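You operate a simulated robot arm through the tools that you are given. There is no shell and no other tool.

You are at the controls of a simulated robot arm. One attempt, no reset.

TASK
Switch off and unplug the power board, let its lamp go out, then uncross its two connectors.
Fine: MAINS plug on the green mat; stand the white connector on the orange mat first; white in the white socket, blue in the blue one.

The check looks at the end state, three seconds after you hand in, the way a careful person would. Anything else that was tipped, shoved, dropped, spilled or broken makes it a failure.

THE ROBOT
A 6-joint arm with a two-finger gripper, fixed in place. Base frame: the origin is at the foot of the arm, x ahead of it, y to its left, z up. Readings come in mm, degrees, newtons and seconds.
With the tool pointing down near the work surface it reaches from about 140 to 680 mm from the base axis. Its first joint turns from -66.0 to 66.0 degrees. Payload 2.45 kg.
The TCP is the grasp point between the finger pads, 30 mm short of the fingertips. In the tool frame z runs along the fingers and y along their closing line. The gripper opens to 106 mm. The gripper's body begins 79 mm behind the TCP.
Orientation is told as [roll, pitch, yaw] about the base's x, y, z axes, in that order, counted from this pose: with the fingers straight down and closing along the base's y, the tool's x points along the base's -x, its y along +y and its z along -z.

THE INTERFACE
- The arm moves only by the tool servo_tool. Its argument "increments" is a list of rows, each an object (a shift or turn left out is 0, a gripper value left out holds the last) with "claw": the opening, from 0 (shut) to 1 (fully open); "translation": the shift along the tool's x, y, z in mm, a list of three; "turn": the turn, a rotation vector about the tool's x, y, z in rad, a list of three. In form: [{"claw": claw, "translation": [dx, dy, dz], "turn": [ax, ay, az]}, ...]. A call has 1 to 20 rows; each row is the pose to reach, as a shift and turn from the pose commanded when the call began, along the tool's axes at that moment. A row lasts 0.2 s, in which the tool goes at most 50 mm and 8.6 degrees; a call with a longer step from one row to the next is refused whole, and so is a gripper value outside its range. Where a pose cannot be reached the arm comes as near as it can. A force on the tool above 40 N (or 10 N above the force at the start of the call, whichever is more), or a blocked arm, ends the call early, and 0.2 s more pass. The fingers move at their own pace (about 153 mm/s each) and stop on an object; they squeeze with about 21 N. The grip force told is the motor's: it shows also when the fingers shut on nothing. Time passes only in rows, and 0.2 s behind the last, so rows that repeat a pose let the fingers close. The reply holds the time, the measured pose of the TCP, the force on the tool along the base axes, the opening and the grip force, in the units named above and with some noise, with the torque about the TCP (base axes, N m) and any sound that the robot's microphone picked up.
- Cameras (640 x 400 px; columns grow to the right, rows downward): "scene" is fixed at [57.8, 408.9, 1421.5]; the picture's right is [-0.77, -0.63, 0.00], its down [-0.27, 0.33, -0.91] and it looks along [0.57, -0.70, -0.42] (base axes); focal length 366 px, centre (320, 200). "wrist" rides on the gripper at [76, -2, -106] in the tool frame; the picture's right is [0.02, 1.00, 0.00], its down [-0.78, 0.02, -0.62] and it looks along [-0.62, 0.01, 0.78] (tool axes); focal length 247 px, centre (320, 200). There is no depth. A picture from a camera that has moved, and an enlarged one, comes with that camera's place and axes in the base frame and with its lens.
- camera(camera): a new picture of that camera. The clock stands still meanwhile.
- close_up(camera, box): a new picture of the part [left, top, right, bottom] of that camera's present view, enlarged. The clock stands still meanwhile.
- job_done(): hands the job in; it is judged then, once.

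Nothing tells you positions but the pictures and the camera data. Unless the task says otherwise, let go and move clear before handing in.

The tools are called after "Call:" as a command line: name --argument value ..., lists and objects as JSON in quotes. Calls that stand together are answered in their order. servo_tool: Moves the arm, as the interface text tells. Its arguments: {"type":"object","properties":{"increments":{"type":"array"}},"required":["increments"]} The other tools are called the same way: camera (camera) takes a picture; close_up (camera, box) takes an enlarged picture of a part of a camera's view; job_done () hands the job in.

At the start:

```text
t: 0.0
position: [434.3, -13.4, 1139.3]
tool_rot: [0.1, 0.0, 0.0]
wrist_force: [0.7, 0.5, 0.2]
torque: [-0.02, -0.02, -0.02]
gripper_width: 106.0
grip_force: 0.0
```

scene: 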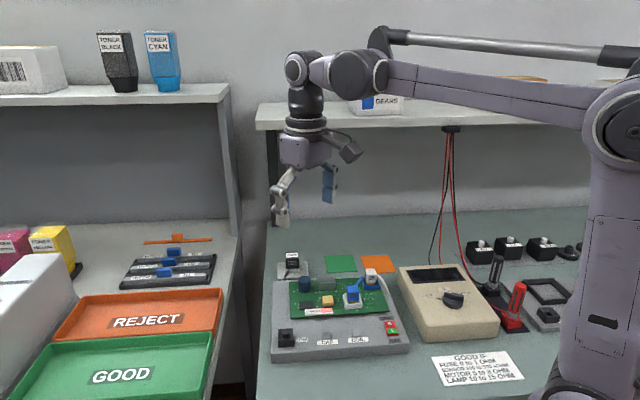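
wrist: 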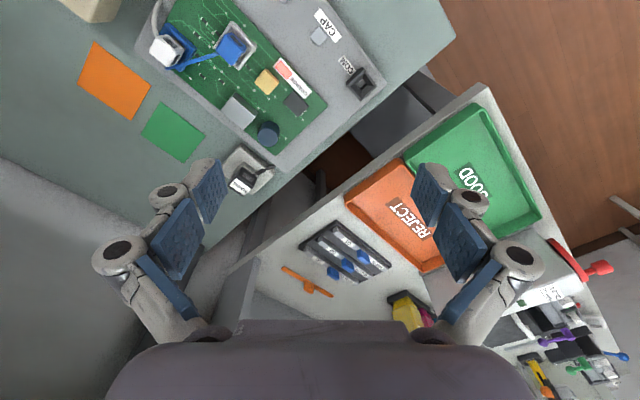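

I see a power board with a green circuit, a MAINS plug near the back, green and orange mats behind, and a meter to the right. I'll first look closer at everything before moving.

Call:
close_up --camera "scene" --box '[260, 240, 420, 370]'

Call:
close_up --camera "wrist" --box '[60, 0, 400, 210]'

Call:
close_up --camera "scene" --box '[330, 255, 410, 355]'

Call:
close_up --camera "scene" --box '[265, 245, 345, 355]'

```text
3.08 times, centred on (340, 305) of scene
camera zoom: at [57.8, 408.9, 1421.5], right [-0.77, -0.63, 0.0], down [-0.27, 0.33, -0.91], along [0.57, -0.7, -0.42], focal length 1126 px, centre (258, -123)
```

zoom: 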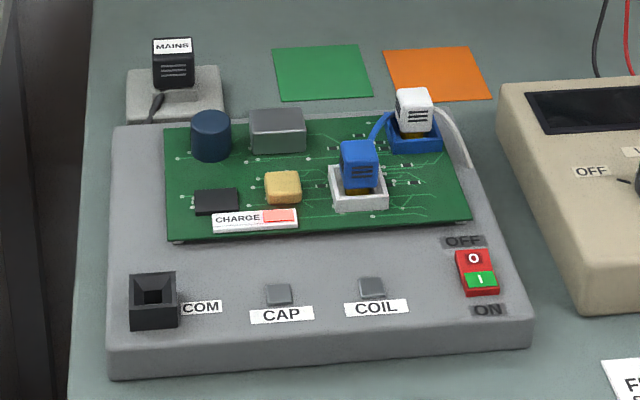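

```text
1.88 times, centred on (230, 105) of wrist
camera zoom: at [357.2, -15.9, 1246.3], right [-0.02, 1.0, 0.0], down [0.78, 0.02, 0.62], along [0.62, 0.01, -0.78], focal length 465 px, centre (489, 379)
```

zoom: 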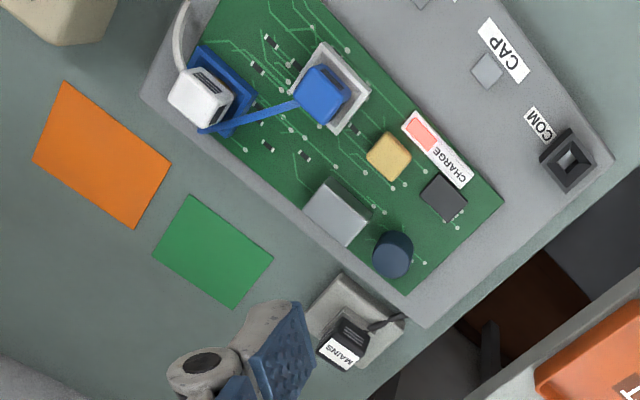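

```text
4.00 times, centred on (370, 305) of scene
camera zoom: at [57.8, 408.9, 1421.5], right [-0.77, -0.63, 0.0], down [-0.27, 0.33, -0.91], along [0.57, -0.7, -0.42], focal length 1464 px, centre (120, -220)
```

zoom: 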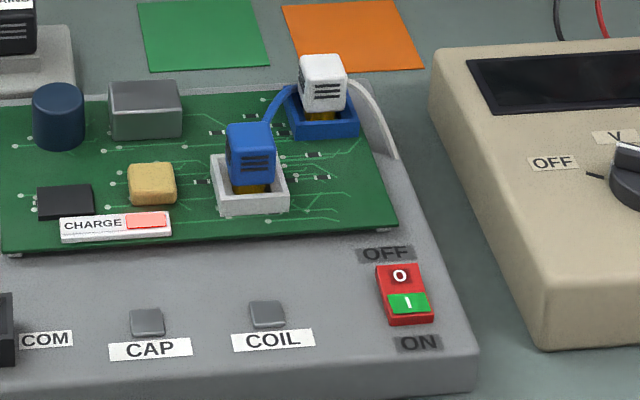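

```text
3.64 times, centred on (305, 300) of scene
camera zoom: at [57.8, 408.9, 1421.5], right [-0.77, -0.63, 0.0], down [-0.27, 0.33, -0.91], along [0.57, -0.7, -0.42], focal length 1331 px, centre (374, -164)
```

zoom: 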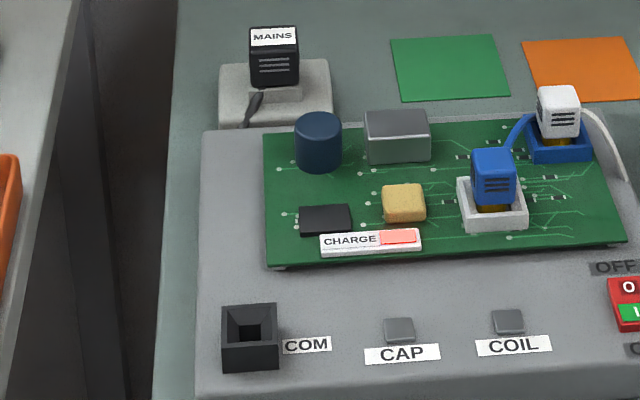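

The table top comes out near z≈850, the connectors near (400,-117) and (403,-194) with tops at about z≈919. I'll move the wrist camera over the board for a better survey, staying high.

Call:
servo_tool --increments '[{"claw": 1, "translation": [34, -20, 7]}, {"translation": [68, -39, 15]}, {"translation": [102, -58, 22]}, {"translation": [136, -78, 29]}, {"translation": [170, -98, 37]}, {"translation": [204, -117, 44]}, {"translation": [204, -117, 44]}]'

```text
t: 1.6
position: [229.7, -129.4, 1094.5]
tool_rot: [0.1, 0.0, 0.1]
wrist_force: [0.6, 0.3, 0.5]
torque: [-0.02, 0.0, -0.02]
gripper_width: 105.7
grip_force: 0.0
```

The arm moved as commanded and should now overlook the board. I'll take pictures from both cameras to measure.

Call:
camera --camera "wrist"

Call:
camera --camera "scene"

```text
taken
camera wrist: at [153.2, -132.3, 1201.3], right [-0.02, 1.0, 0.0], down [0.78, 0.02, 0.62], along [0.62, 0.01, -0.78], focal length 247 px, centre (320, 200)
```

wrist: 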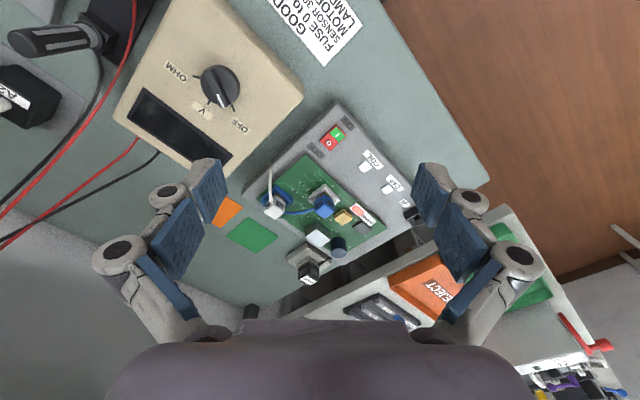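

```text
taken
```

scene: 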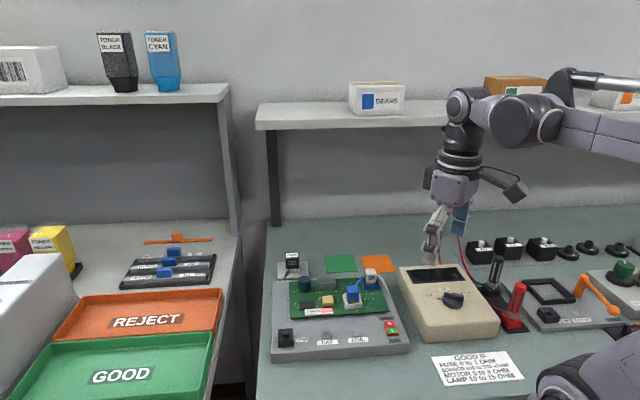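

The board is centred in the wrist view. I'll enlarge it to measure.

Call:
close_up --camera "wrist" --box '[220, 90, 440, 290]'

Call:
close_up --camera "wrist" --box '[240, 170, 380, 290]'

Call:
close_up --camera "wrist" --box '[300, 90, 440, 220]'

Call:
close_up --camera "scene" --box '[345, 260, 395, 295]'

```text
2.00 times, centred on (330, 190) of wrist
camera zoom: at [153.2, -132.3, 1201.3], right [-0.02, 1.0, 0.0], down [0.78, 0.02, 0.62], along [0.62, 0.01, -0.78], focal length 494 px, centre (300, 220)
```

zoom: 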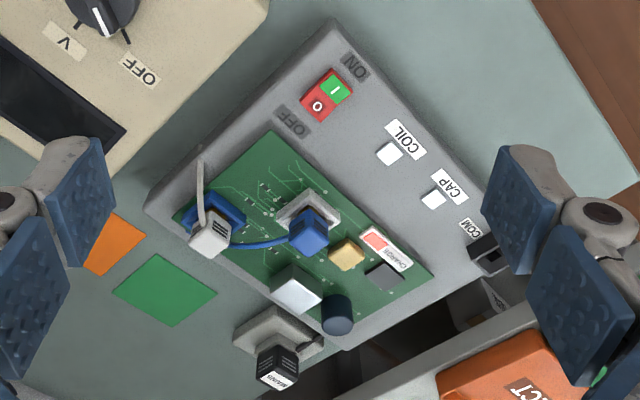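

```text
3.33 times, centred on (310, 230) of wrist
camera zoom: at [153.2, -132.3, 1201.3], right [-0.02, 1.0, 0.0], down [0.78, 0.02, 0.62], along [0.62, 0.01, -0.78], focal length 823 px, centre (353, 100)
```

zoom: 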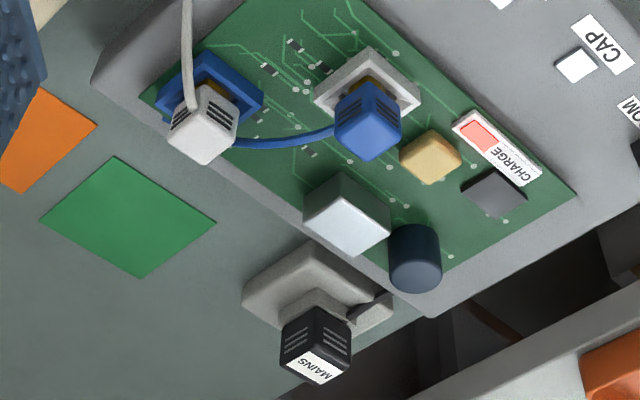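

```text
3.08 times, centred on (370, 155) of wrist
camera zoom: at [153.2, -132.3, 1201.3], right [-0.02, 1.0, 0.0], down [0.78, 0.02, 0.62], along [0.62, 0.01, -0.78], focal length 760 px, centre (166, 338)
```

zoom: 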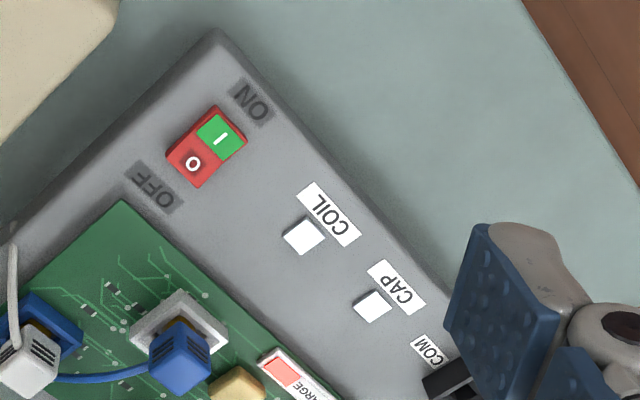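

```text
11.43 times, centred on (370, 278) of scene
camera zoom: at [57.8, 408.9, 1421.5], right [-0.77, -0.63, 0.0], down [-0.27, 0.33, -0.91], along [0.57, -0.7, -0.42], focal length 4182 px, centre (-251, -686)
```

zoom: 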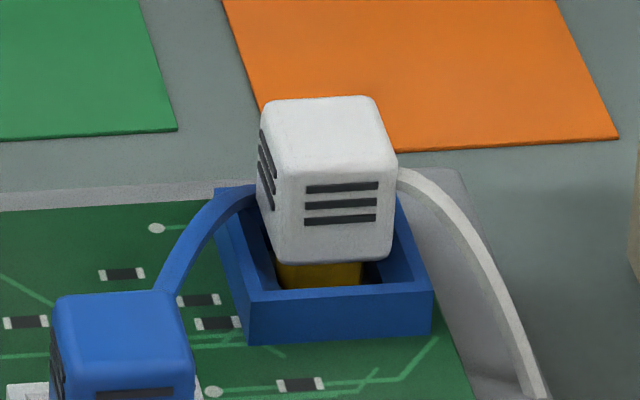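

The switch sits near (300,-112,878), the board is yawed about 45°, and the lamp is lit. I'll look closer at the switch and the MAINS plug.

Call:
close_up --camera "scene" --box '[370, 310, 410, 345]'

Call:
close_up --camera "wrist" --box '[310, 115, 370, 155]'

Call:
close_up --camera "scene" --box '[265, 245, 325, 290]'

Call:
close_up --camera "wrist" --box '[270, 225, 340, 290]'

Call:
close_up --camera "wrist" --box '[255, 170, 345, 225]'

Call:
close_up --camera "scene" --box '[310, 250, 400, 310]'

```text
11.43 times, centred on (390, 328) of scene
camera zoom: at [57.8, 408.9, 1421.5], right [-0.77, -0.63, 0.0], down [-0.27, 0.33, -0.91], along [0.57, -0.7, -0.42], focal length 4182 px, centre (-480, -1257)
```

zoom: 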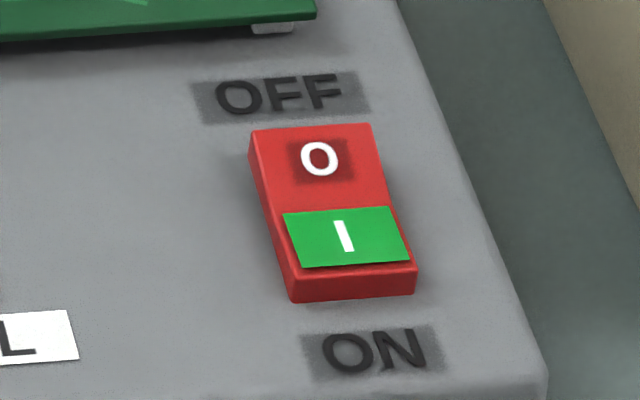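

```text
10.00 times, centred on (340, 135) of wrist
camera zoom: at [153.2, -132.3, 1201.3], right [-0.02, 1.0, 0.0], down [0.78, 0.02, 0.62], along [0.62, 0.01, -0.78], focal length 2470 px, centre (120, 850)
```

zoom: 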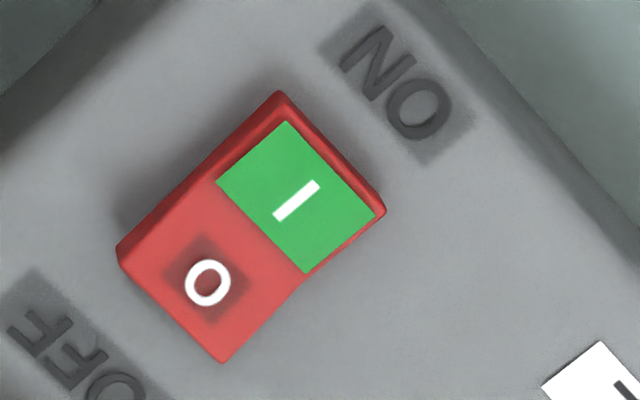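

```text
8.89 times, centred on (295, 268) of scene
camera zoom: at [57.8, 408.9, 1421.5], right [-0.77, -0.63, 0.0], down [-0.27, 0.33, -0.91], along [0.57, -0.7, -0.42], focal length 3253 px, centre (542, -400)
```

zoom: 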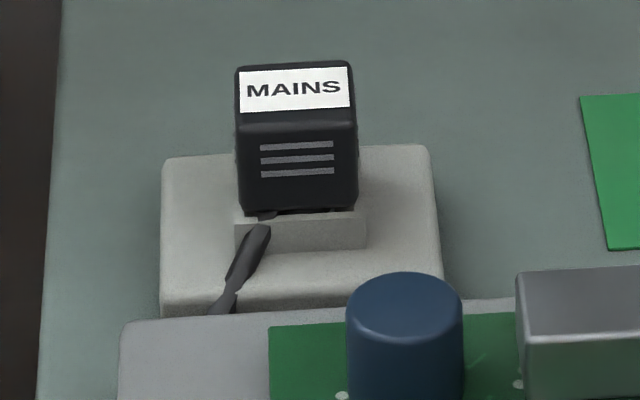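

```text
6.15 times, centred on (305, 258) of wrist
camera zoom: at [153.2, -132.3, 1201.3], right [-0.02, 1.0, 0.0], down [0.78, 0.02, 0.62], along [0.62, 0.01, -0.78], focal length 1520 px, centre (412, -154)
```

zoom: 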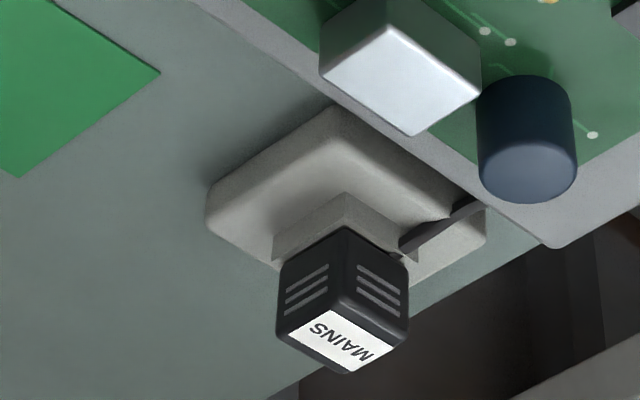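

```text
7.11 times, centred on (300, 198) of wrist
camera zoom: at [153.2, -132.3, 1201.3], right [-0.02, 1.0, 0.0], down [0.78, 0.02, 0.62], along [0.62, 0.01, -0.78], focal length 1756 px, centre (462, 218)
```

zoom: 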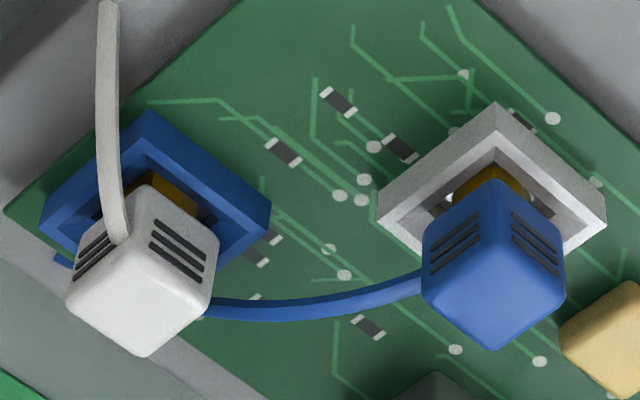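

```text
6.67 times, centred on (355, 280) of scene
camera zoom: at [57.8, 408.9, 1421.5], right [-0.77, -0.63, 0.0], down [-0.27, 0.33, -0.91], along [0.57, -0.7, -0.42], focal length 2440 px, centre (87, -333)
```

zoom: 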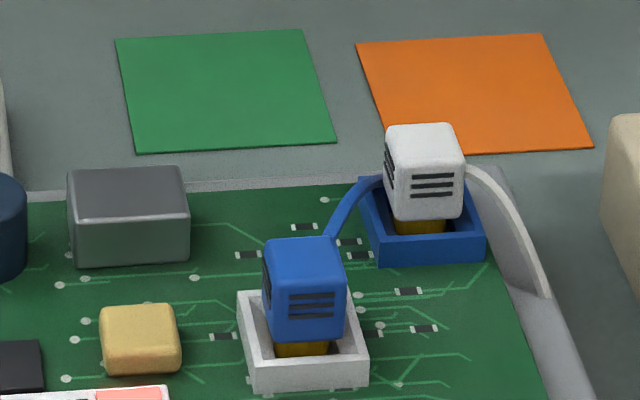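

The rocker's "O" half is near (307,-118) and "I" near (294,-106), top z≈878, with the case top at z≈872. I'll turn the tool -45° to align with the board, close the fingers and hover above the "O" half.

Call:
servo_tool --increments '[{"claw": 0, "translation": [-13, 1, 24], "turn": [0, 0, 0.131]}, {"translation": [-27, 3, 48], "turn": [0, 0, 0.262]}, {"translation": [-40, 4, 72], "turn": [0, 0, 0.393]}, {"translation": [-54, 5, 96], "turn": [0, 0, 0.524]}, {"translation": [-67, 7, 120], "turn": [0, 0, 0.655]}, {"translation": [-80, 8, 144], "turn": [0, 0, 0.785]}, {"translation": [-80, 8, 144], "turn": [0, 0, 0.785]}]'

Call:
camera --camera "wrist"

Call:
camera --camera "scene"

```text
t: 3.2
position: [310.6, -124.2, 949.5]
tool_rot: [0.1, 0.0, -45.2]
wrist_force: [1.0, -0.9, 0.2]
torque: [-0.02, -0.01, 0.01]
gripper_width: 0.0
grip_force: 21.2
```

```text
taken
camera wrist: at [255.7, -71.4, 1055.8], right [0.69, 0.72, 0.0], down [0.56, -0.54, 0.62], along [0.45, -0.43, -0.78], focal length 247 px, centre (320, 200)
```

wrist: 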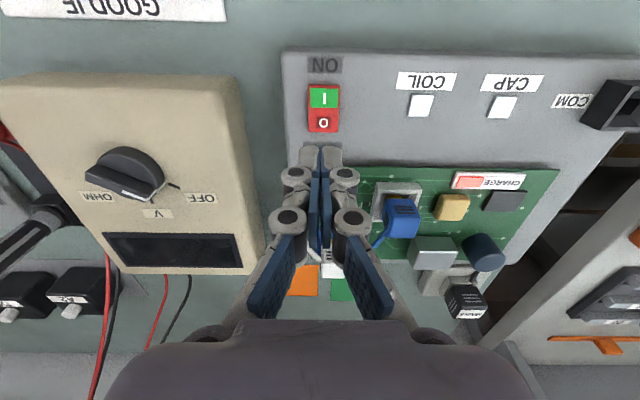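

```text
taken
```

scene: 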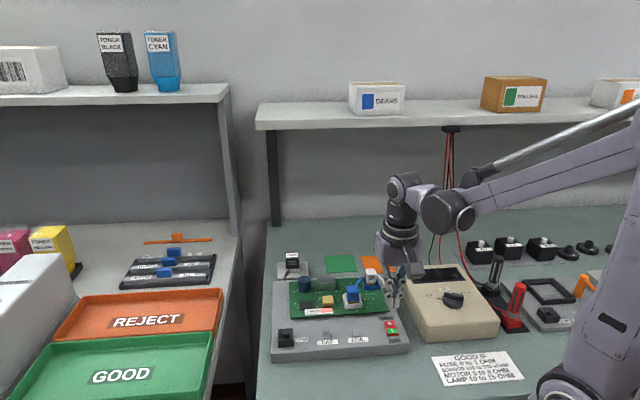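

The view now lines up with the board and the fingertips are just behind the switch. I'll zoom in to refine the O position.

Call:
close_up --camera "wrist" --box '[280, 40, 380, 170]'

Call:
close_up --camera "scene" --box '[360, 270, 420, 345]'

Call:
close_up --camera "wrist" --box '[340, 150, 540, 330]'

```text
3.08 times, centred on (330, 105) of wrist
camera zoom: at [255.7, -71.4, 1055.8], right [0.69, 0.72, 0.0], down [0.56, -0.54, 0.62], along [0.45, -0.43, -0.78], focal length 760 px, centre (289, 492)
```

zoom: 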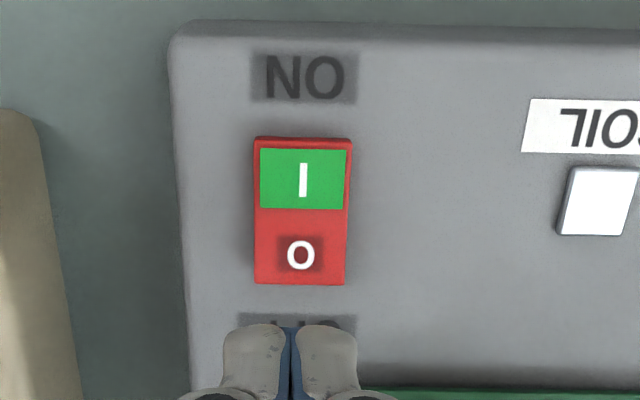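

```text
5.33 times, centred on (390, 308) of scene
camera zoom: at [57.8, 408.9, 1421.5], right [-0.77, -0.63, 0.0], down [-0.27, 0.33, -0.91], along [0.57, -0.7, -0.42], focal length 1952 px, centre (-53, -373)
```

zoom: 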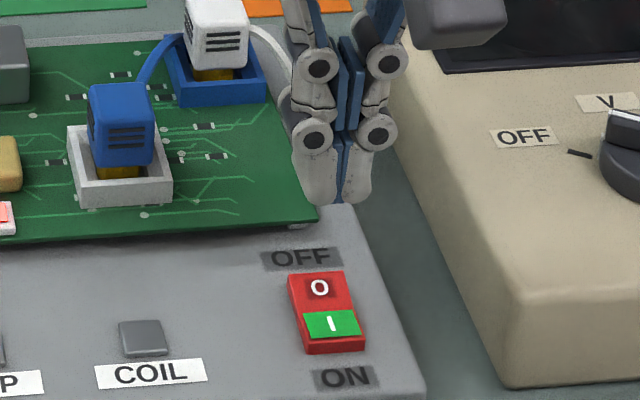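

```text
2.22 times, centred on (440, 240) of wrist
camera zoom: at [255.7, -71.4, 1055.8], right [0.69, 0.72, 0.0], down [0.56, -0.54, 0.62], along [0.45, -0.43, -0.78], focal length 549 px, centre (53, 111)
```

zoom: 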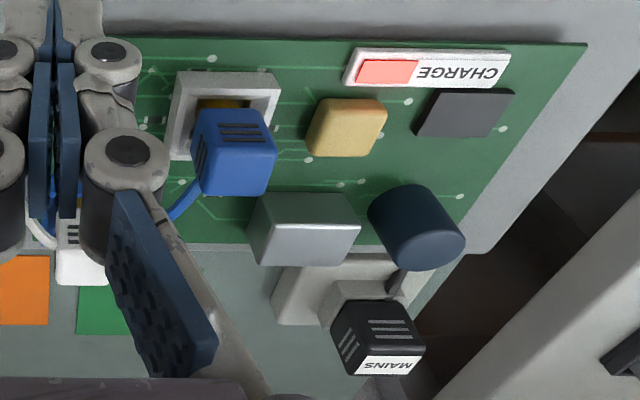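

O half confirmed at about (305,-117), and the closed fingertips line up over its outer part. I'll descend gently and listen for a click.

Call:
servo_tool --increments '[{"claw": 0, "translation": [1.5, 1, 15]}, {"translation": [3, 1.5, 28]}, {"translation": [3, 1.5, 34]}, {"translation": [3, 1.5, 37]}, {"translation": [3, 1.5, 39]}, {"translation": [3, 1.5, 41]}, {"translation": [3, 1.5, 42]}]'

```text
t: 4.8
position: [308.4, -118.7, 909.1]
tool_rot: [0.0, 0.0, -45.0]
wrist_force: [0.4, -0.1, -0.1]
torque: [0.0, -0.01, 0.0]
gripper_width: 0.2
grip_force: 21.2
```

No contact yet with tips at about z=879. I'll continue down in small steps.

Call:
servo_tool --increments '[{"claw": 0, "translation": [0, 0, 1]}, {"translation": [0, 0, 2]}, {"translation": [0, 0, 3]}]'

Call:
close_up --camera "wrist" --box '[260, 60, 400, 180]'

Call:
close_up --camera "scene" --box '[360, 290, 420, 345]'

```text
t: 5.6
position: [308.4, -119.1, 906.8]
tool_rot: [0.0, 0.0, -45.0]
wrist_force: [0.6, -0.2, 0.3]
torque: [-0.02, 0.0, -0.03]
gripper_width: 0.0
grip_force: 28.7
```

```text
3.33 times, centred on (330, 120) of wrist
camera zoom: at [253.4, -67.1, 1013.8], right [0.69, 0.72, 0.0], down [0.56, -0.54, 0.62], along [0.45, -0.43, -0.78], focal length 823 px, centre (287, 467)
```

zoom: 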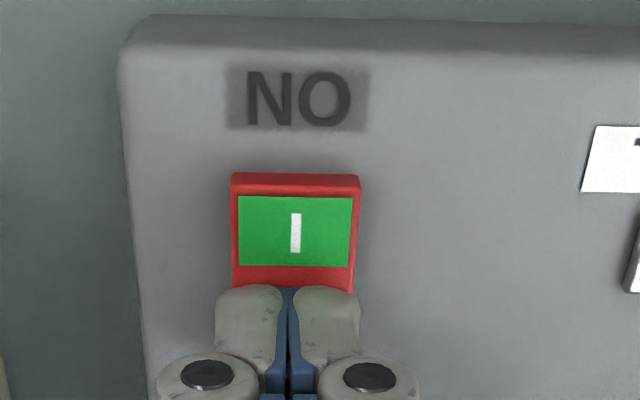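

```text
7.27 times, centred on (390, 318) of scene
camera zoom: at [57.8, 408.9, 1421.5], right [-0.77, -0.63, 0.0], down [-0.27, 0.33, -0.91], along [0.57, -0.7, -0.42], focal length 2662 px, centre (-189, -654)
```

zoom: 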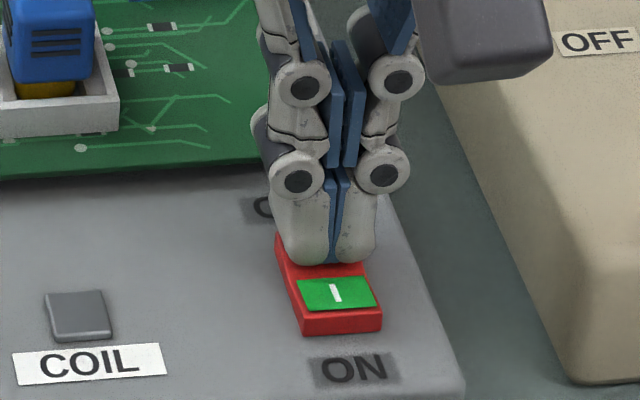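

The fingertips are right at the O half with still no force. I'll continue down another few millimetres.

Call:
servo_tool --increments '[{"claw": 0, "translation": [0, 0, 1]}, {"translation": [0, 0, 2]}, {"translation": [0, 0, 3]}]'

```text
t: 6.2
position: [308.5, -119.3, 905.6]
tool_rot: [0.1, 0.1, -45.0]
wrist_force: [-1.4, 0.8, 9.5]
torque: [0.11, 0.1, 0.0]
gripper_width: 6.0
grip_force: 28.7
heard: click, click
stopped in row 2: the force on the tool passed its limit at 48 N (the readings are from after the stop); the commanded pose is now the measured one
```

I heard two clicks with a force spike. I'll lift off and check the rocker state and the lamp.

Call:
servo_tool --increments '[{"claw": 0, "translation": [0, 0, -8]}, {"translation": [0, 0, -30]}, {"translation": [0, 0, -55]}, {"translation": [0, 0, -55]}]'

Call:
close_up --camera "wrist" --box '[280, 40, 380, 170]'

Call:
close_up --camera "scene" --box '[370, 310, 410, 345]'

Call:
close_up --camera "scene" --box '[260, 240, 420, 370]'

```text
t: 7.2
position: [309.0, -120.0, 960.8]
tool_rot: [0.1, 0.0, -44.9]
wrist_force: [-0.5, -0.8, -0.2]
torque: [0.02, 0.02, 0.0]
gripper_width: 0.3
grip_force: 28.0
```

```text
3.08 times, centred on (330, 105) of wrist
camera zoom: at [254.1, -67.9, 1067.8], right [0.69, 0.72, 0.0], down [0.57, -0.54, 0.62], along [0.45, -0.43, -0.78], focal length 760 px, centre (289, 492)
```

zoom: 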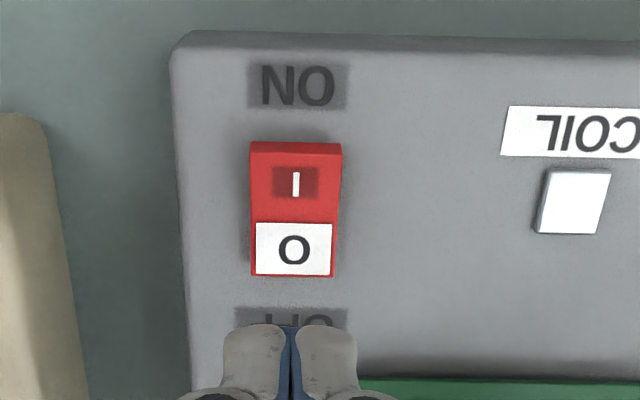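

```text
11.43 times, centred on (390, 328) of scene
camera zoom: at [57.8, 408.9, 1421.5], right [-0.77, -0.63, 0.0], down [-0.27, 0.33, -0.91], along [0.57, -0.7, -0.42], focal length 4182 px, centre (-480, -1257)
```

zoom: 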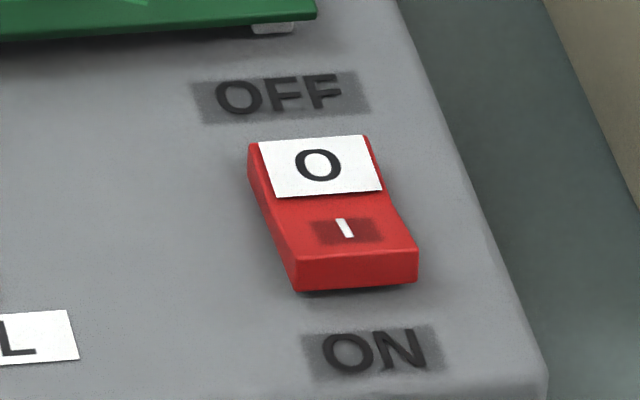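

```text
3.08 times, centred on (340, 305) of scene
camera zoom: at [57.8, 408.9, 1421.5], right [-0.77, -0.63, 0.0], down [-0.27, 0.33, -0.91], along [0.57, -0.7, -0.42], focal length 1126 px, centre (258, -123)
```

zoom: 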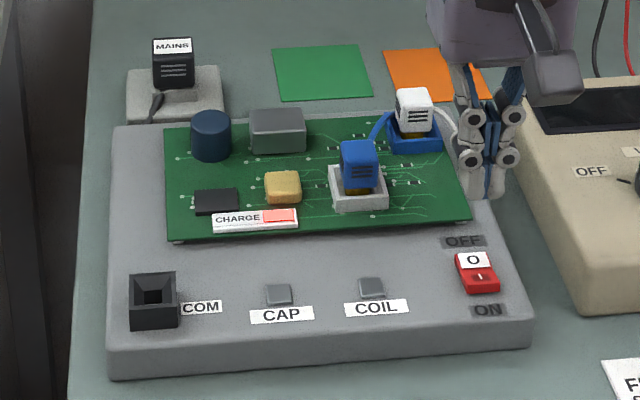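

The rocker now shows white "O": the board is off. Next is the MAINS plug at about (603,-147, top 904); I'll rise, travel over to it with fingers open, and take a close look.

Call:
servo_tool --increments '[{"claw": 0, "translation": [0, 0, -40]}, {"claw": 0.6, "translation": [-30, 25, -50]}, {"translation": [-63, 52, -50]}, {"translation": [-96, 80, -50]}, {"translation": [-129, 107, -50]}, {"translation": [-162, 135, -50]}, {"translation": [-195, 162, -50]}, {"translation": [-215, 178, -50]}, {"translation": [-227, 188.6, -50]}, {"translation": [-227, 188.6, -50]}]'

Call:
camera --camera "wrist"

Call:
camera --camera "scene"

```text
t: 9.4
position: [602.3, -147.8, 1009.1]
tool_rot: [0.1, 0.0, -45.0]
wrist_force: [0.3, 0.5, -0.1]
torque: [0.04, -0.01, 0.04]
gripper_width: 63.7
grip_force: 0.0
```

```text
taken
camera wrist: at [547.3, -95.2, 1116.5], right [0.69, 0.72, 0.0], down [0.57, -0.54, 0.62], along [0.45, -0.43, -0.78], focal length 247 px, centre (320, 200)
```

wrist: 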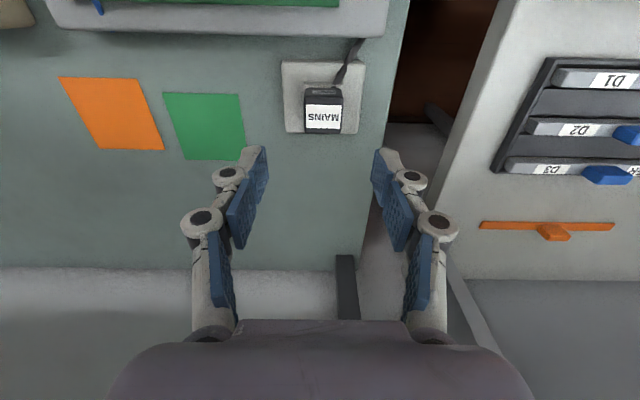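

```text
taken
```

scene: 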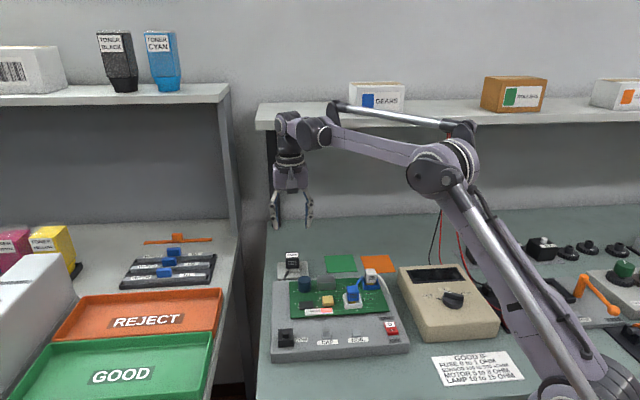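

The MAINS plug and both mats are clearly visible. I'll zoom in for accurate measuring.

Call:
close_up --camera "wrist" --box '[270, 30, 400, 160]'

Call:
close_up --camera "wrist" --box '[40, 30, 260, 170]'

Call:
close_up --camera "scene" --box '[265, 245, 345, 345]'

```text
3.08 times, centred on (335, 95) of wrist
camera zoom: at [547.3, -95.2, 1116.5], right [0.69, 0.72, 0.0], down [0.57, -0.54, 0.62], along [0.45, -0.43, -0.78], focal length 760 px, centre (274, 523)
```

zoom: 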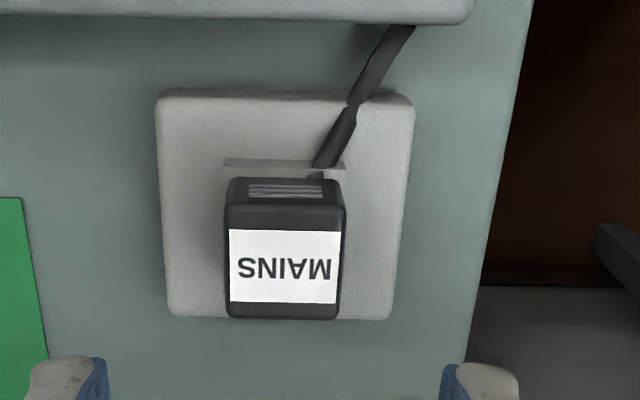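

```text
2.86 times, centred on (150, 100) of wrist
camera zoom: at [547.3, -95.2, 1116.5], right [0.69, 0.72, 0.0], down [0.57, -0.54, 0.62], along [0.45, -0.43, -0.78], focal length 706 px, centre (806, 486)
```

zoom: 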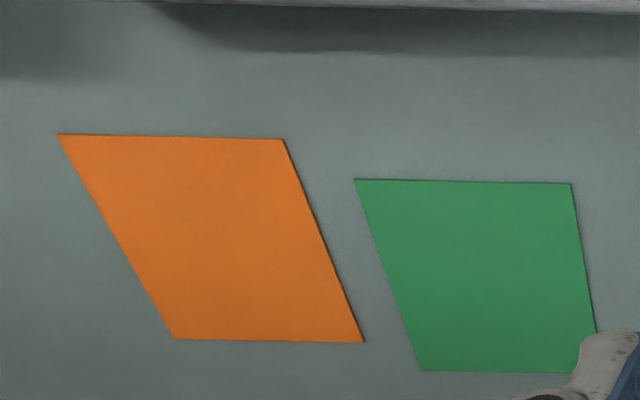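

```text
4.00 times, centred on (305, 295) of scene
camera zoom: at [57.8, 408.9, 1421.5], right [-0.77, -0.63, 0.0], down [-0.27, 0.33, -0.91], along [0.57, -0.7, -0.42], focal length 1464 px, centre (380, -180)
```

zoom: 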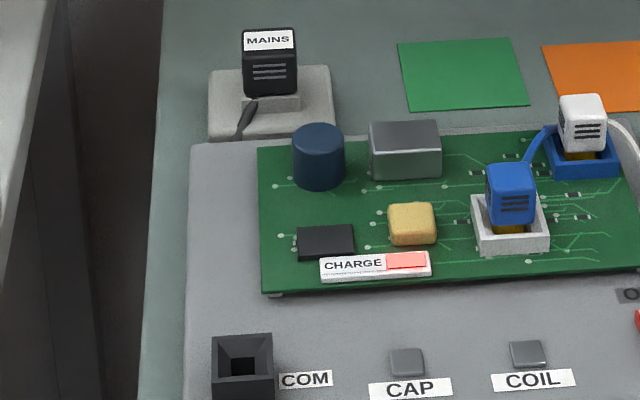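

The plug is 33×31 mm with its top at z≈904 and base at z≈875, almost directly under the tool. I'll descend with open fingers and grip it.

Call:
servo_tool --increments '[{"claw": 0.6, "translation": [0, 2, 40]}, {"translation": [0, 2, 75]}, {"translation": [0, 2, 90]}, {"translation": [0, 2, 96]}, {"translation": [0, 2, 100]}, {"translation": [0, 2, 100]}]'

Call:
camera --camera "wrist"

Call:
close_up --camera "scene" --box '[265, 235, 325, 290]'

```text
t: 10.8
position: [604.2, -144.5, 910.1]
tool_rot: [0.1, 0.1, -45.0]
wrist_force: [0.5, 0.4, 0.3]
torque: [0.01, 0.01, -0.03]
gripper_width: 63.8
grip_force: 0.1
```

```text
taken
camera wrist: at [548.6, -92.6, 1017.0], right [0.69, 0.72, 0.0], down [0.57, -0.54, 0.62], along [0.45, -0.43, -0.78], focal length 247 px, centre (320, 200)
```

wrist: 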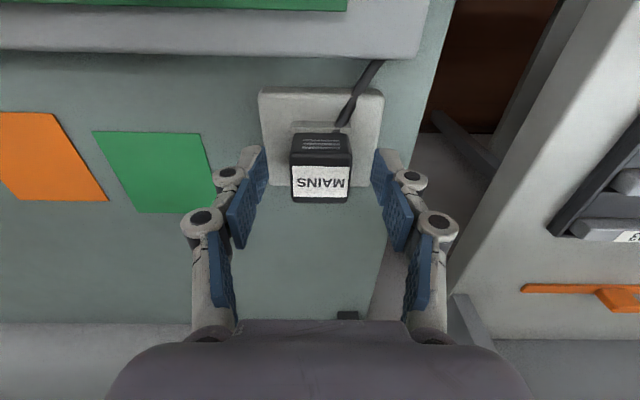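

```text
7.27 times, centred on (295, 262) of scene
camera zoom: at [57.8, 408.9, 1421.5], right [-0.77, -0.63, 0.0], down [-0.27, 0.33, -0.91], along [0.57, -0.7, -0.42], focal length 2662 px, centre (502, -254)
```

zoom: 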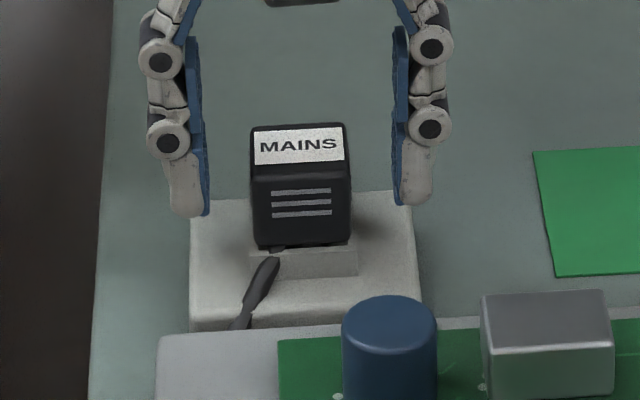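

The fingers straddle the plug nicely. I'll close the grip.

Call:
servo_tool --increments '[{"claw": 0, "translation": [0, 0, 0]}, {"claw": 0}, {"claw": 0}, {"claw": 0}]'

Call:
close_up --camera "scene" --box '[265, 235, 325, 290]'

```text
t: 11.8
position: [603.8, -143.7, 910.1]
tool_rot: [0.1, 0.1, -45.0]
wrist_force: [0.6, -0.3, 4.6]
torque: [0.0, -0.04, 0.0]
gripper_width: 33.3
grip_force: 20.2
```

```text
7.27 times, centred on (295, 262) of scene
camera zoom: at [57.7, 409.0, 1421.5], right [-0.77, -0.63, 0.0], down [-0.27, 0.33, -0.91], along [0.57, -0.7, -0.42], focal length 2662 px, centre (502, -254)
```

zoom: 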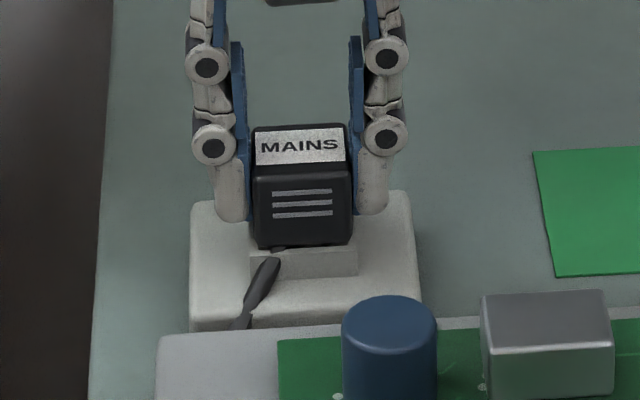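

Gripped at 33.3 mm. I'll now pull the plug straight up slowly.

Call:
servo_tool --increments '[{"claw": 0, "translation": [0, 0, -3]}, {"translation": [0, 0, -6]}, {"translation": [0, 0, -10]}, {"translation": [0, 0, -15]}, {"translation": [0, 0, -22]}, {"translation": [0, 0, -30]}, {"translation": [0, 0, -40]}, {"translation": [0, 0, -50]}]'

Call:
close_up --camera "scene" --box '[255, 205, 335, 290]'

Call:
camera --camera "wrist"

```text
t: 13.6
position: [603.1, -146.3, 961.6]
tool_rot: [0.1, 0.0, -45.0]
wrist_force: [0.1, -0.4, -0.6]
torque: [0.0, 0.01, 0.02]
gripper_width: 33.0
grip_force: 21.2
```

```text
4.71 times, centred on (295, 248) of scene
camera zoom: at [57.8, 408.9, 1421.5], right [-0.77, -0.63, 0.0], down [-0.27, 0.33, -0.91], along [0.57, -0.7, -0.42], focal length 1722 px, centre (438, -24)
```

zoom: 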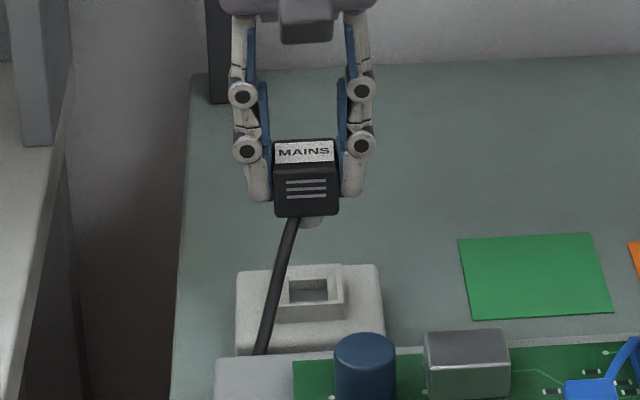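

```text
taken
camera wrist: at [548.9, -93.5, 1068.9], right [0.69, 0.72, 0.0], down [0.57, -0.54, 0.62], along [0.45, -0.43, -0.78], focal length 247 px, centre (320, 200)
```

wrist: 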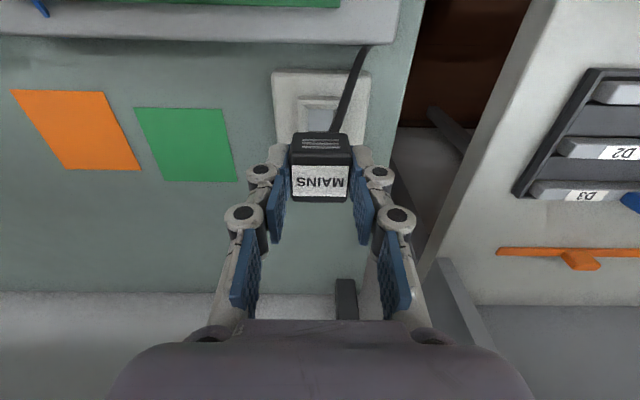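

The plug is out with its stub about 12 mm below the body. I'll carry it over to the green mat centre (about (541,-262)) and lower it until contact.

Call:
servo_tool --increments '[{"claw": 0, "translation": [-6, -20, 0]}, {"translation": [-16, -55, 0]}, {"translation": [-27, -90, 0]}, {"translation": [-35, -115, 0]}, {"translation": [-38, -126, 0]}, {"translation": [-38, -126, 15]}, {"translation": [-38, -126, 35]}, {"translation": [-38, -126, 48]}, {"translation": [-38, -126, 52]}]'

Call:
camera --camera "wrist"

Call:
close_up --camera "scene" --box '[290, 205, 410, 290]'

```text
t: 15.6
position: [540.7, -261.7, 909.3]
tool_rot: [0.1, 0.0, -45.0]
wrist_force: [-0.2, 0.4, -1.0]
torque: [0.0, 0.02, 0.01]
gripper_width: 33.1
grip_force: 21.6
```

```text
taken
camera wrist: at [485.8, -209.1, 1016.1], right [0.69, 0.72, 0.0], down [0.57, -0.54, 0.62], along [0.45, -0.43, -0.78], focal length 247 px, centre (320, 200)
```

wrist: 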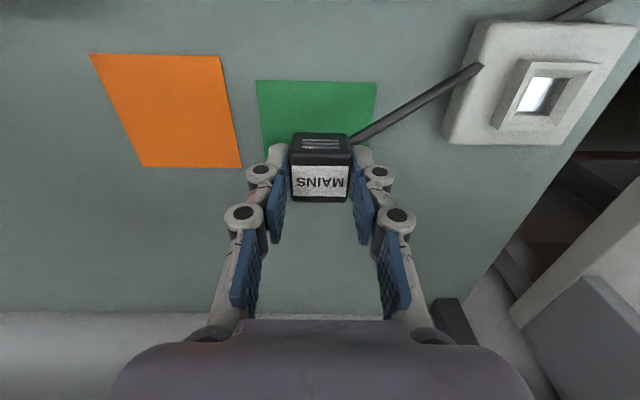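

```text
4.71 times, centred on (350, 248) of scene
camera zoom: at [57.8, 408.9, 1421.5], right [-0.77, -0.63, 0.0], down [-0.27, 0.33, -0.91], along [0.57, -0.7, -0.42], focal length 1722 px, centre (179, -24)
```

zoom: 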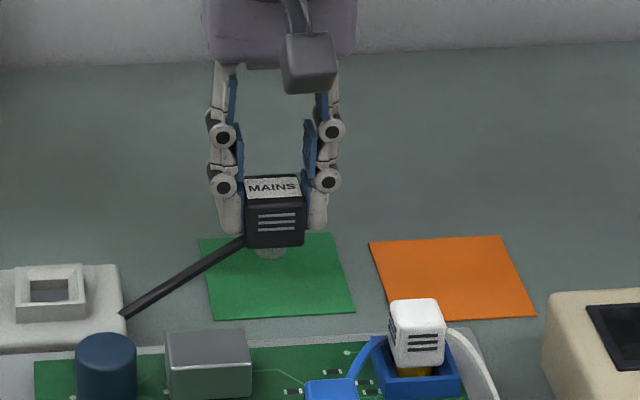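

The plug is above the green mat. I'll lower in small steps until it touches.

Call:
servo_tool --increments '[{"claw": 0, "translation": [0, 0, 3]}, {"translation": [0, 0, 5]}, {"translation": [0, 0, 6.5]}, {"translation": [0, 0, 8]}]'

Call:
close_up --camera "scene" --box '[310, 235, 370, 285]'

```text
t: 16.6
position: [541.2, -262.1, 901.1]
tool_rot: [0.1, 0.0, -44.9]
wrist_force: [-1.0, 0.0, -1.1]
torque: [-0.02, 0.01, 0.0]
gripper_width: 33.1
grip_force: 21.3
```

```text
8.00 times, centred on (340, 260) of scene
camera zoom: at [57.8, 408.9, 1421.5], right [-0.77, -0.63, 0.0], down [-0.27, 0.33, -0.91], along [0.57, -0.7, -0.42], focal length 2928 px, centre (160, -280)
```

zoom: 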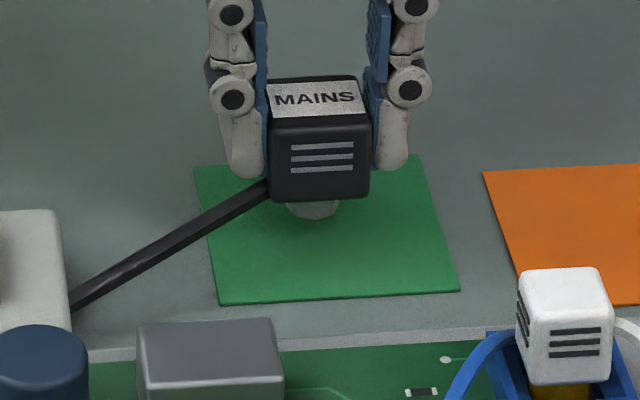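

Still no contact; I'll continue down gradually.

Call:
servo_tool --increments '[{"claw": 0, "translation": [0, 0, 1]}, {"translation": [0, 0, 2]}, {"translation": [0, 0, 3]}]'

```text
t: 17.4
position: [542.1, -261.2, 897.7]
tool_rot: [0.1, 0.0, -45.0]
wrist_force: [0.3, 0.4, -0.9]
torque: [0.0, 0.01, -0.03]
gripper_width: 33.1
grip_force: 20.4
```

Call:
servo_tool --increments '[{"claw": 0, "translation": [0, 0, 1]}, {"translation": [0, 0, 2]}]'

Call:
close_up --camera "scene" --box '[310, 235, 370, 285]'

```text
t: 18.0
position: [542.5, -261.0, 895.7]
tool_rot: [0.1, 0.0, -44.9]
wrist_force: [0.0, 0.0, -0.7]
torque: [0.04, 0.01, 0.0]
gripper_width: 33.2
grip_force: 20.9
```

```text
8.00 times, centred on (340, 260) of scene
camera zoom: at [57.8, 408.9, 1421.5], right [-0.77, -0.63, 0.0], down [-0.27, 0.33, -0.91], along [0.57, -0.7, -0.42], focal length 2928 px, centre (160, -280)
```

zoom: 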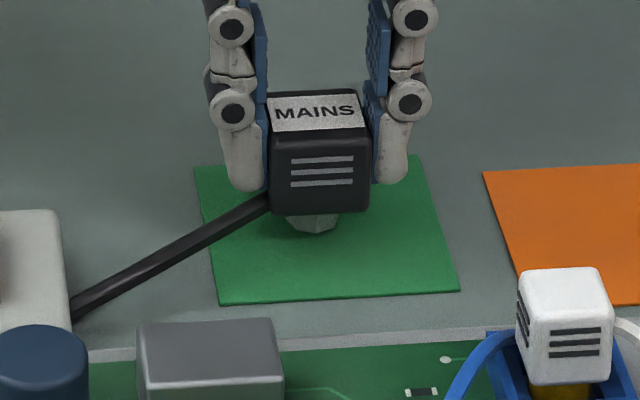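

Almost at the mat. Continuing by 1 mm steps.

Call:
servo_tool --increments '[{"claw": 0, "translation": [0, 0, 1]}, {"translation": [0, 0, 2]}]'

```text
t: 18.6
position: [541.8, -262.3, 891.8]
tool_rot: [0.1, 0.1, -45.1]
wrist_force: [0.6, 0.0, 0.3]
torque: [0.05, -0.04, -0.03]
gripper_width: 33.3
grip_force: 20.9
```

Call:
servo_tool --increments '[{"claw": 0, "translation": [0, 0, 1]}, {"translation": [0, 0, 1]}]'

Call:
close_up --camera "scene" --box '[310, 235, 370, 285]'

```text
t: 19.2
position: [542.6, -260.8, 892.4]
tool_rot: [0.1, 0.1, -45.0]
wrist_force: [0.2, 0.4, -1.1]
torque: [0.0, -0.04, 0.01]
gripper_width: 33.1
grip_force: 21.1
```

```text
8.00 times, centred on (340, 260) of scene
camera zoom: at [57.8, 408.9, 1421.5], right [-0.77, -0.63, 0.0], down [-0.27, 0.33, -0.91], along [0.57, -0.7, -0.42], focal length 2928 px, centre (160, -280)
```

zoom: 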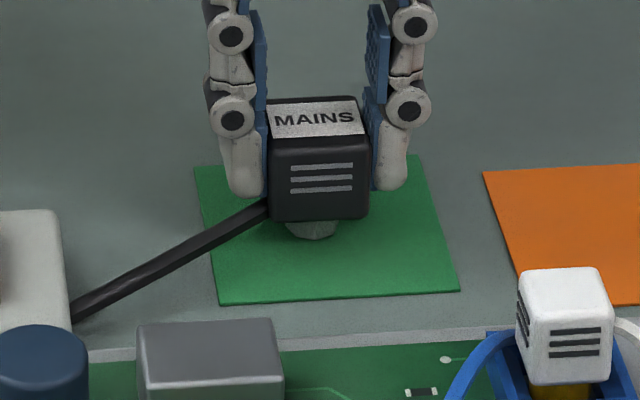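

Call:
servo_tool --increments '[{"claw": 0, "translation": [0, 0, 1]}, {"translation": [0, 0, 2]}]'

```text
t: 19.8
position: [542.2, -261.3, 890.7]
tool_rot: [0.1, 0.0, -45.0]
wrist_force: [1.3, -2.0, 15.5]
torque: [-0.12, -0.07, 0.0]
gripper_width: 33.3
grip_force: 21.1
```

Contact: 15 N at TCP z≈891. I'll relieve the pressure slightly and open the fingers.

Call:
servo_tool --increments '[{"claw": 0, "translation": [0, 0, -0.8]}, {"claw": 0.36, "translation": [0, 0, -0.8]}, {"claw": 0.42, "translation": [0, 0, -0.8]}, {"claw": 0.55, "translation": [0, 0, -0.8]}, {"claw": 0.55, "translation": [0, 0, -0.8]}]'

Call:
close_up --camera "scene" --box '[310, 235, 370, 285]'

Call:
camera --camera "wrist"

```text
t: 21.0
position: [541.2, -261.6, 891.0]
tool_rot: [0.2, 0.0, -45.1]
wrist_force: [-1.1, -0.2, -0.2]
torque: [0.02, 0.0, -0.02]
gripper_width: 58.3
grip_force: 0.0
```

```text
8.00 times, centred on (340, 260) of scene
camera zoom: at [57.8, 408.9, 1421.5], right [-0.77, -0.63, 0.0], down [-0.27, 0.33, -0.91], along [0.57, -0.7, -0.42], focal length 2928 px, centre (160, -280)
```

zoom: 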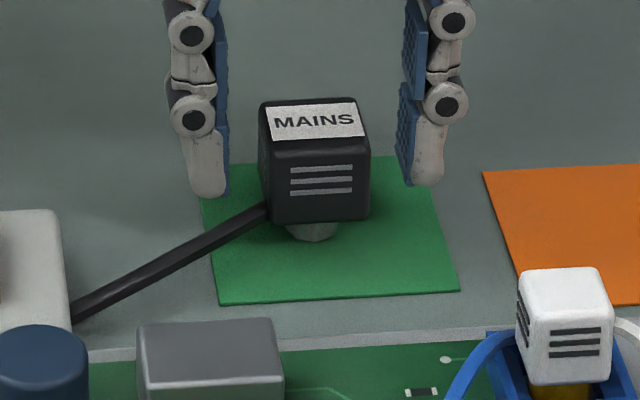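

```text
taken
camera wrist: at [487.2, -208.9, 998.4], right [0.69, 0.72, 0.0], down [0.57, -0.54, 0.62], along [0.45, -0.43, -0.78], focal length 247 px, centre (320, 200)
```

wrist: 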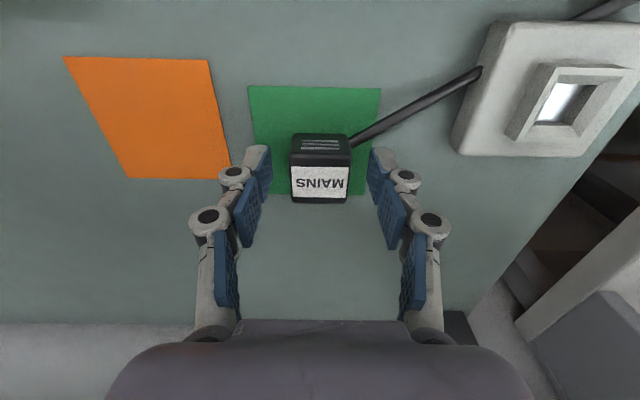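

The plug stands upright on the green mat. I'll rise straight up and move to look at the connectors and the lamp.

Call:
servo_tool --increments '[{"claw": 0.55, "translation": [0, 0, -20]}, {"translation": [0, 0, -60]}, {"translation": [0, 0, -100]}, {"translation": [40, -15, -110]}, {"translation": [80, -30, -110]}, {"translation": [115, -42, -110]}, {"translation": [142, -51, -110]}, {"translation": [142, -51, -110]}]'

Call:
camera --camera "wrist"

Call:
close_up --camera "scene" --box '[260, 240, 420, 350]'

```text
t: 22.8
position: [406.1, -196.9, 1002.9]
tool_rot: [0.1, 0.0, -45.0]
wrist_force: [0.1, -0.3, 0.1]
torque: [0.0, 0.0, 0.01]
gripper_width: 58.2
grip_force: 0.1
```

```text
taken
camera wrist: at [350.6, -145.0, 1109.9], right [0.69, 0.72, 0.0], down [0.57, -0.54, 0.62], along [0.45, -0.43, -0.78], focal length 247 px, centre (320, 200)
```

wrist: 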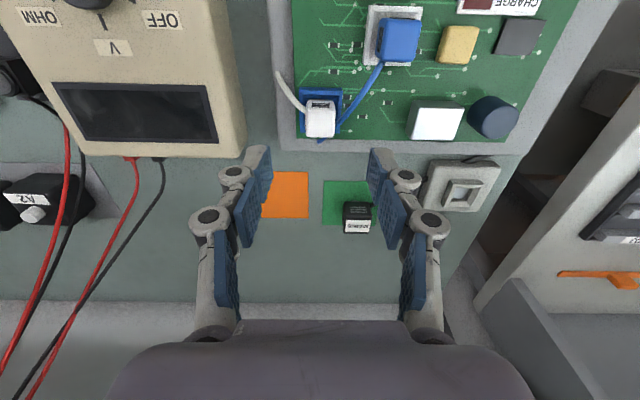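

```text
3.64 times, centred on (340, 295) of scene
camera zoom: at [57.7, 409.0, 1421.5], right [-0.77, -0.63, 0.0], down [-0.27, 0.33, -0.91], along [0.57, -0.7, -0.42], focal length 1331 px, centre (247, -146)
```

zoom: 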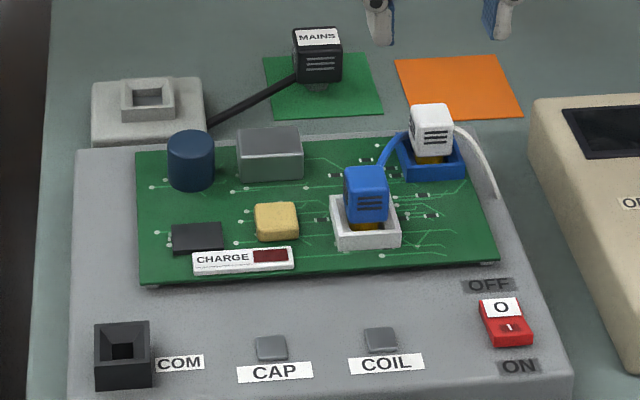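

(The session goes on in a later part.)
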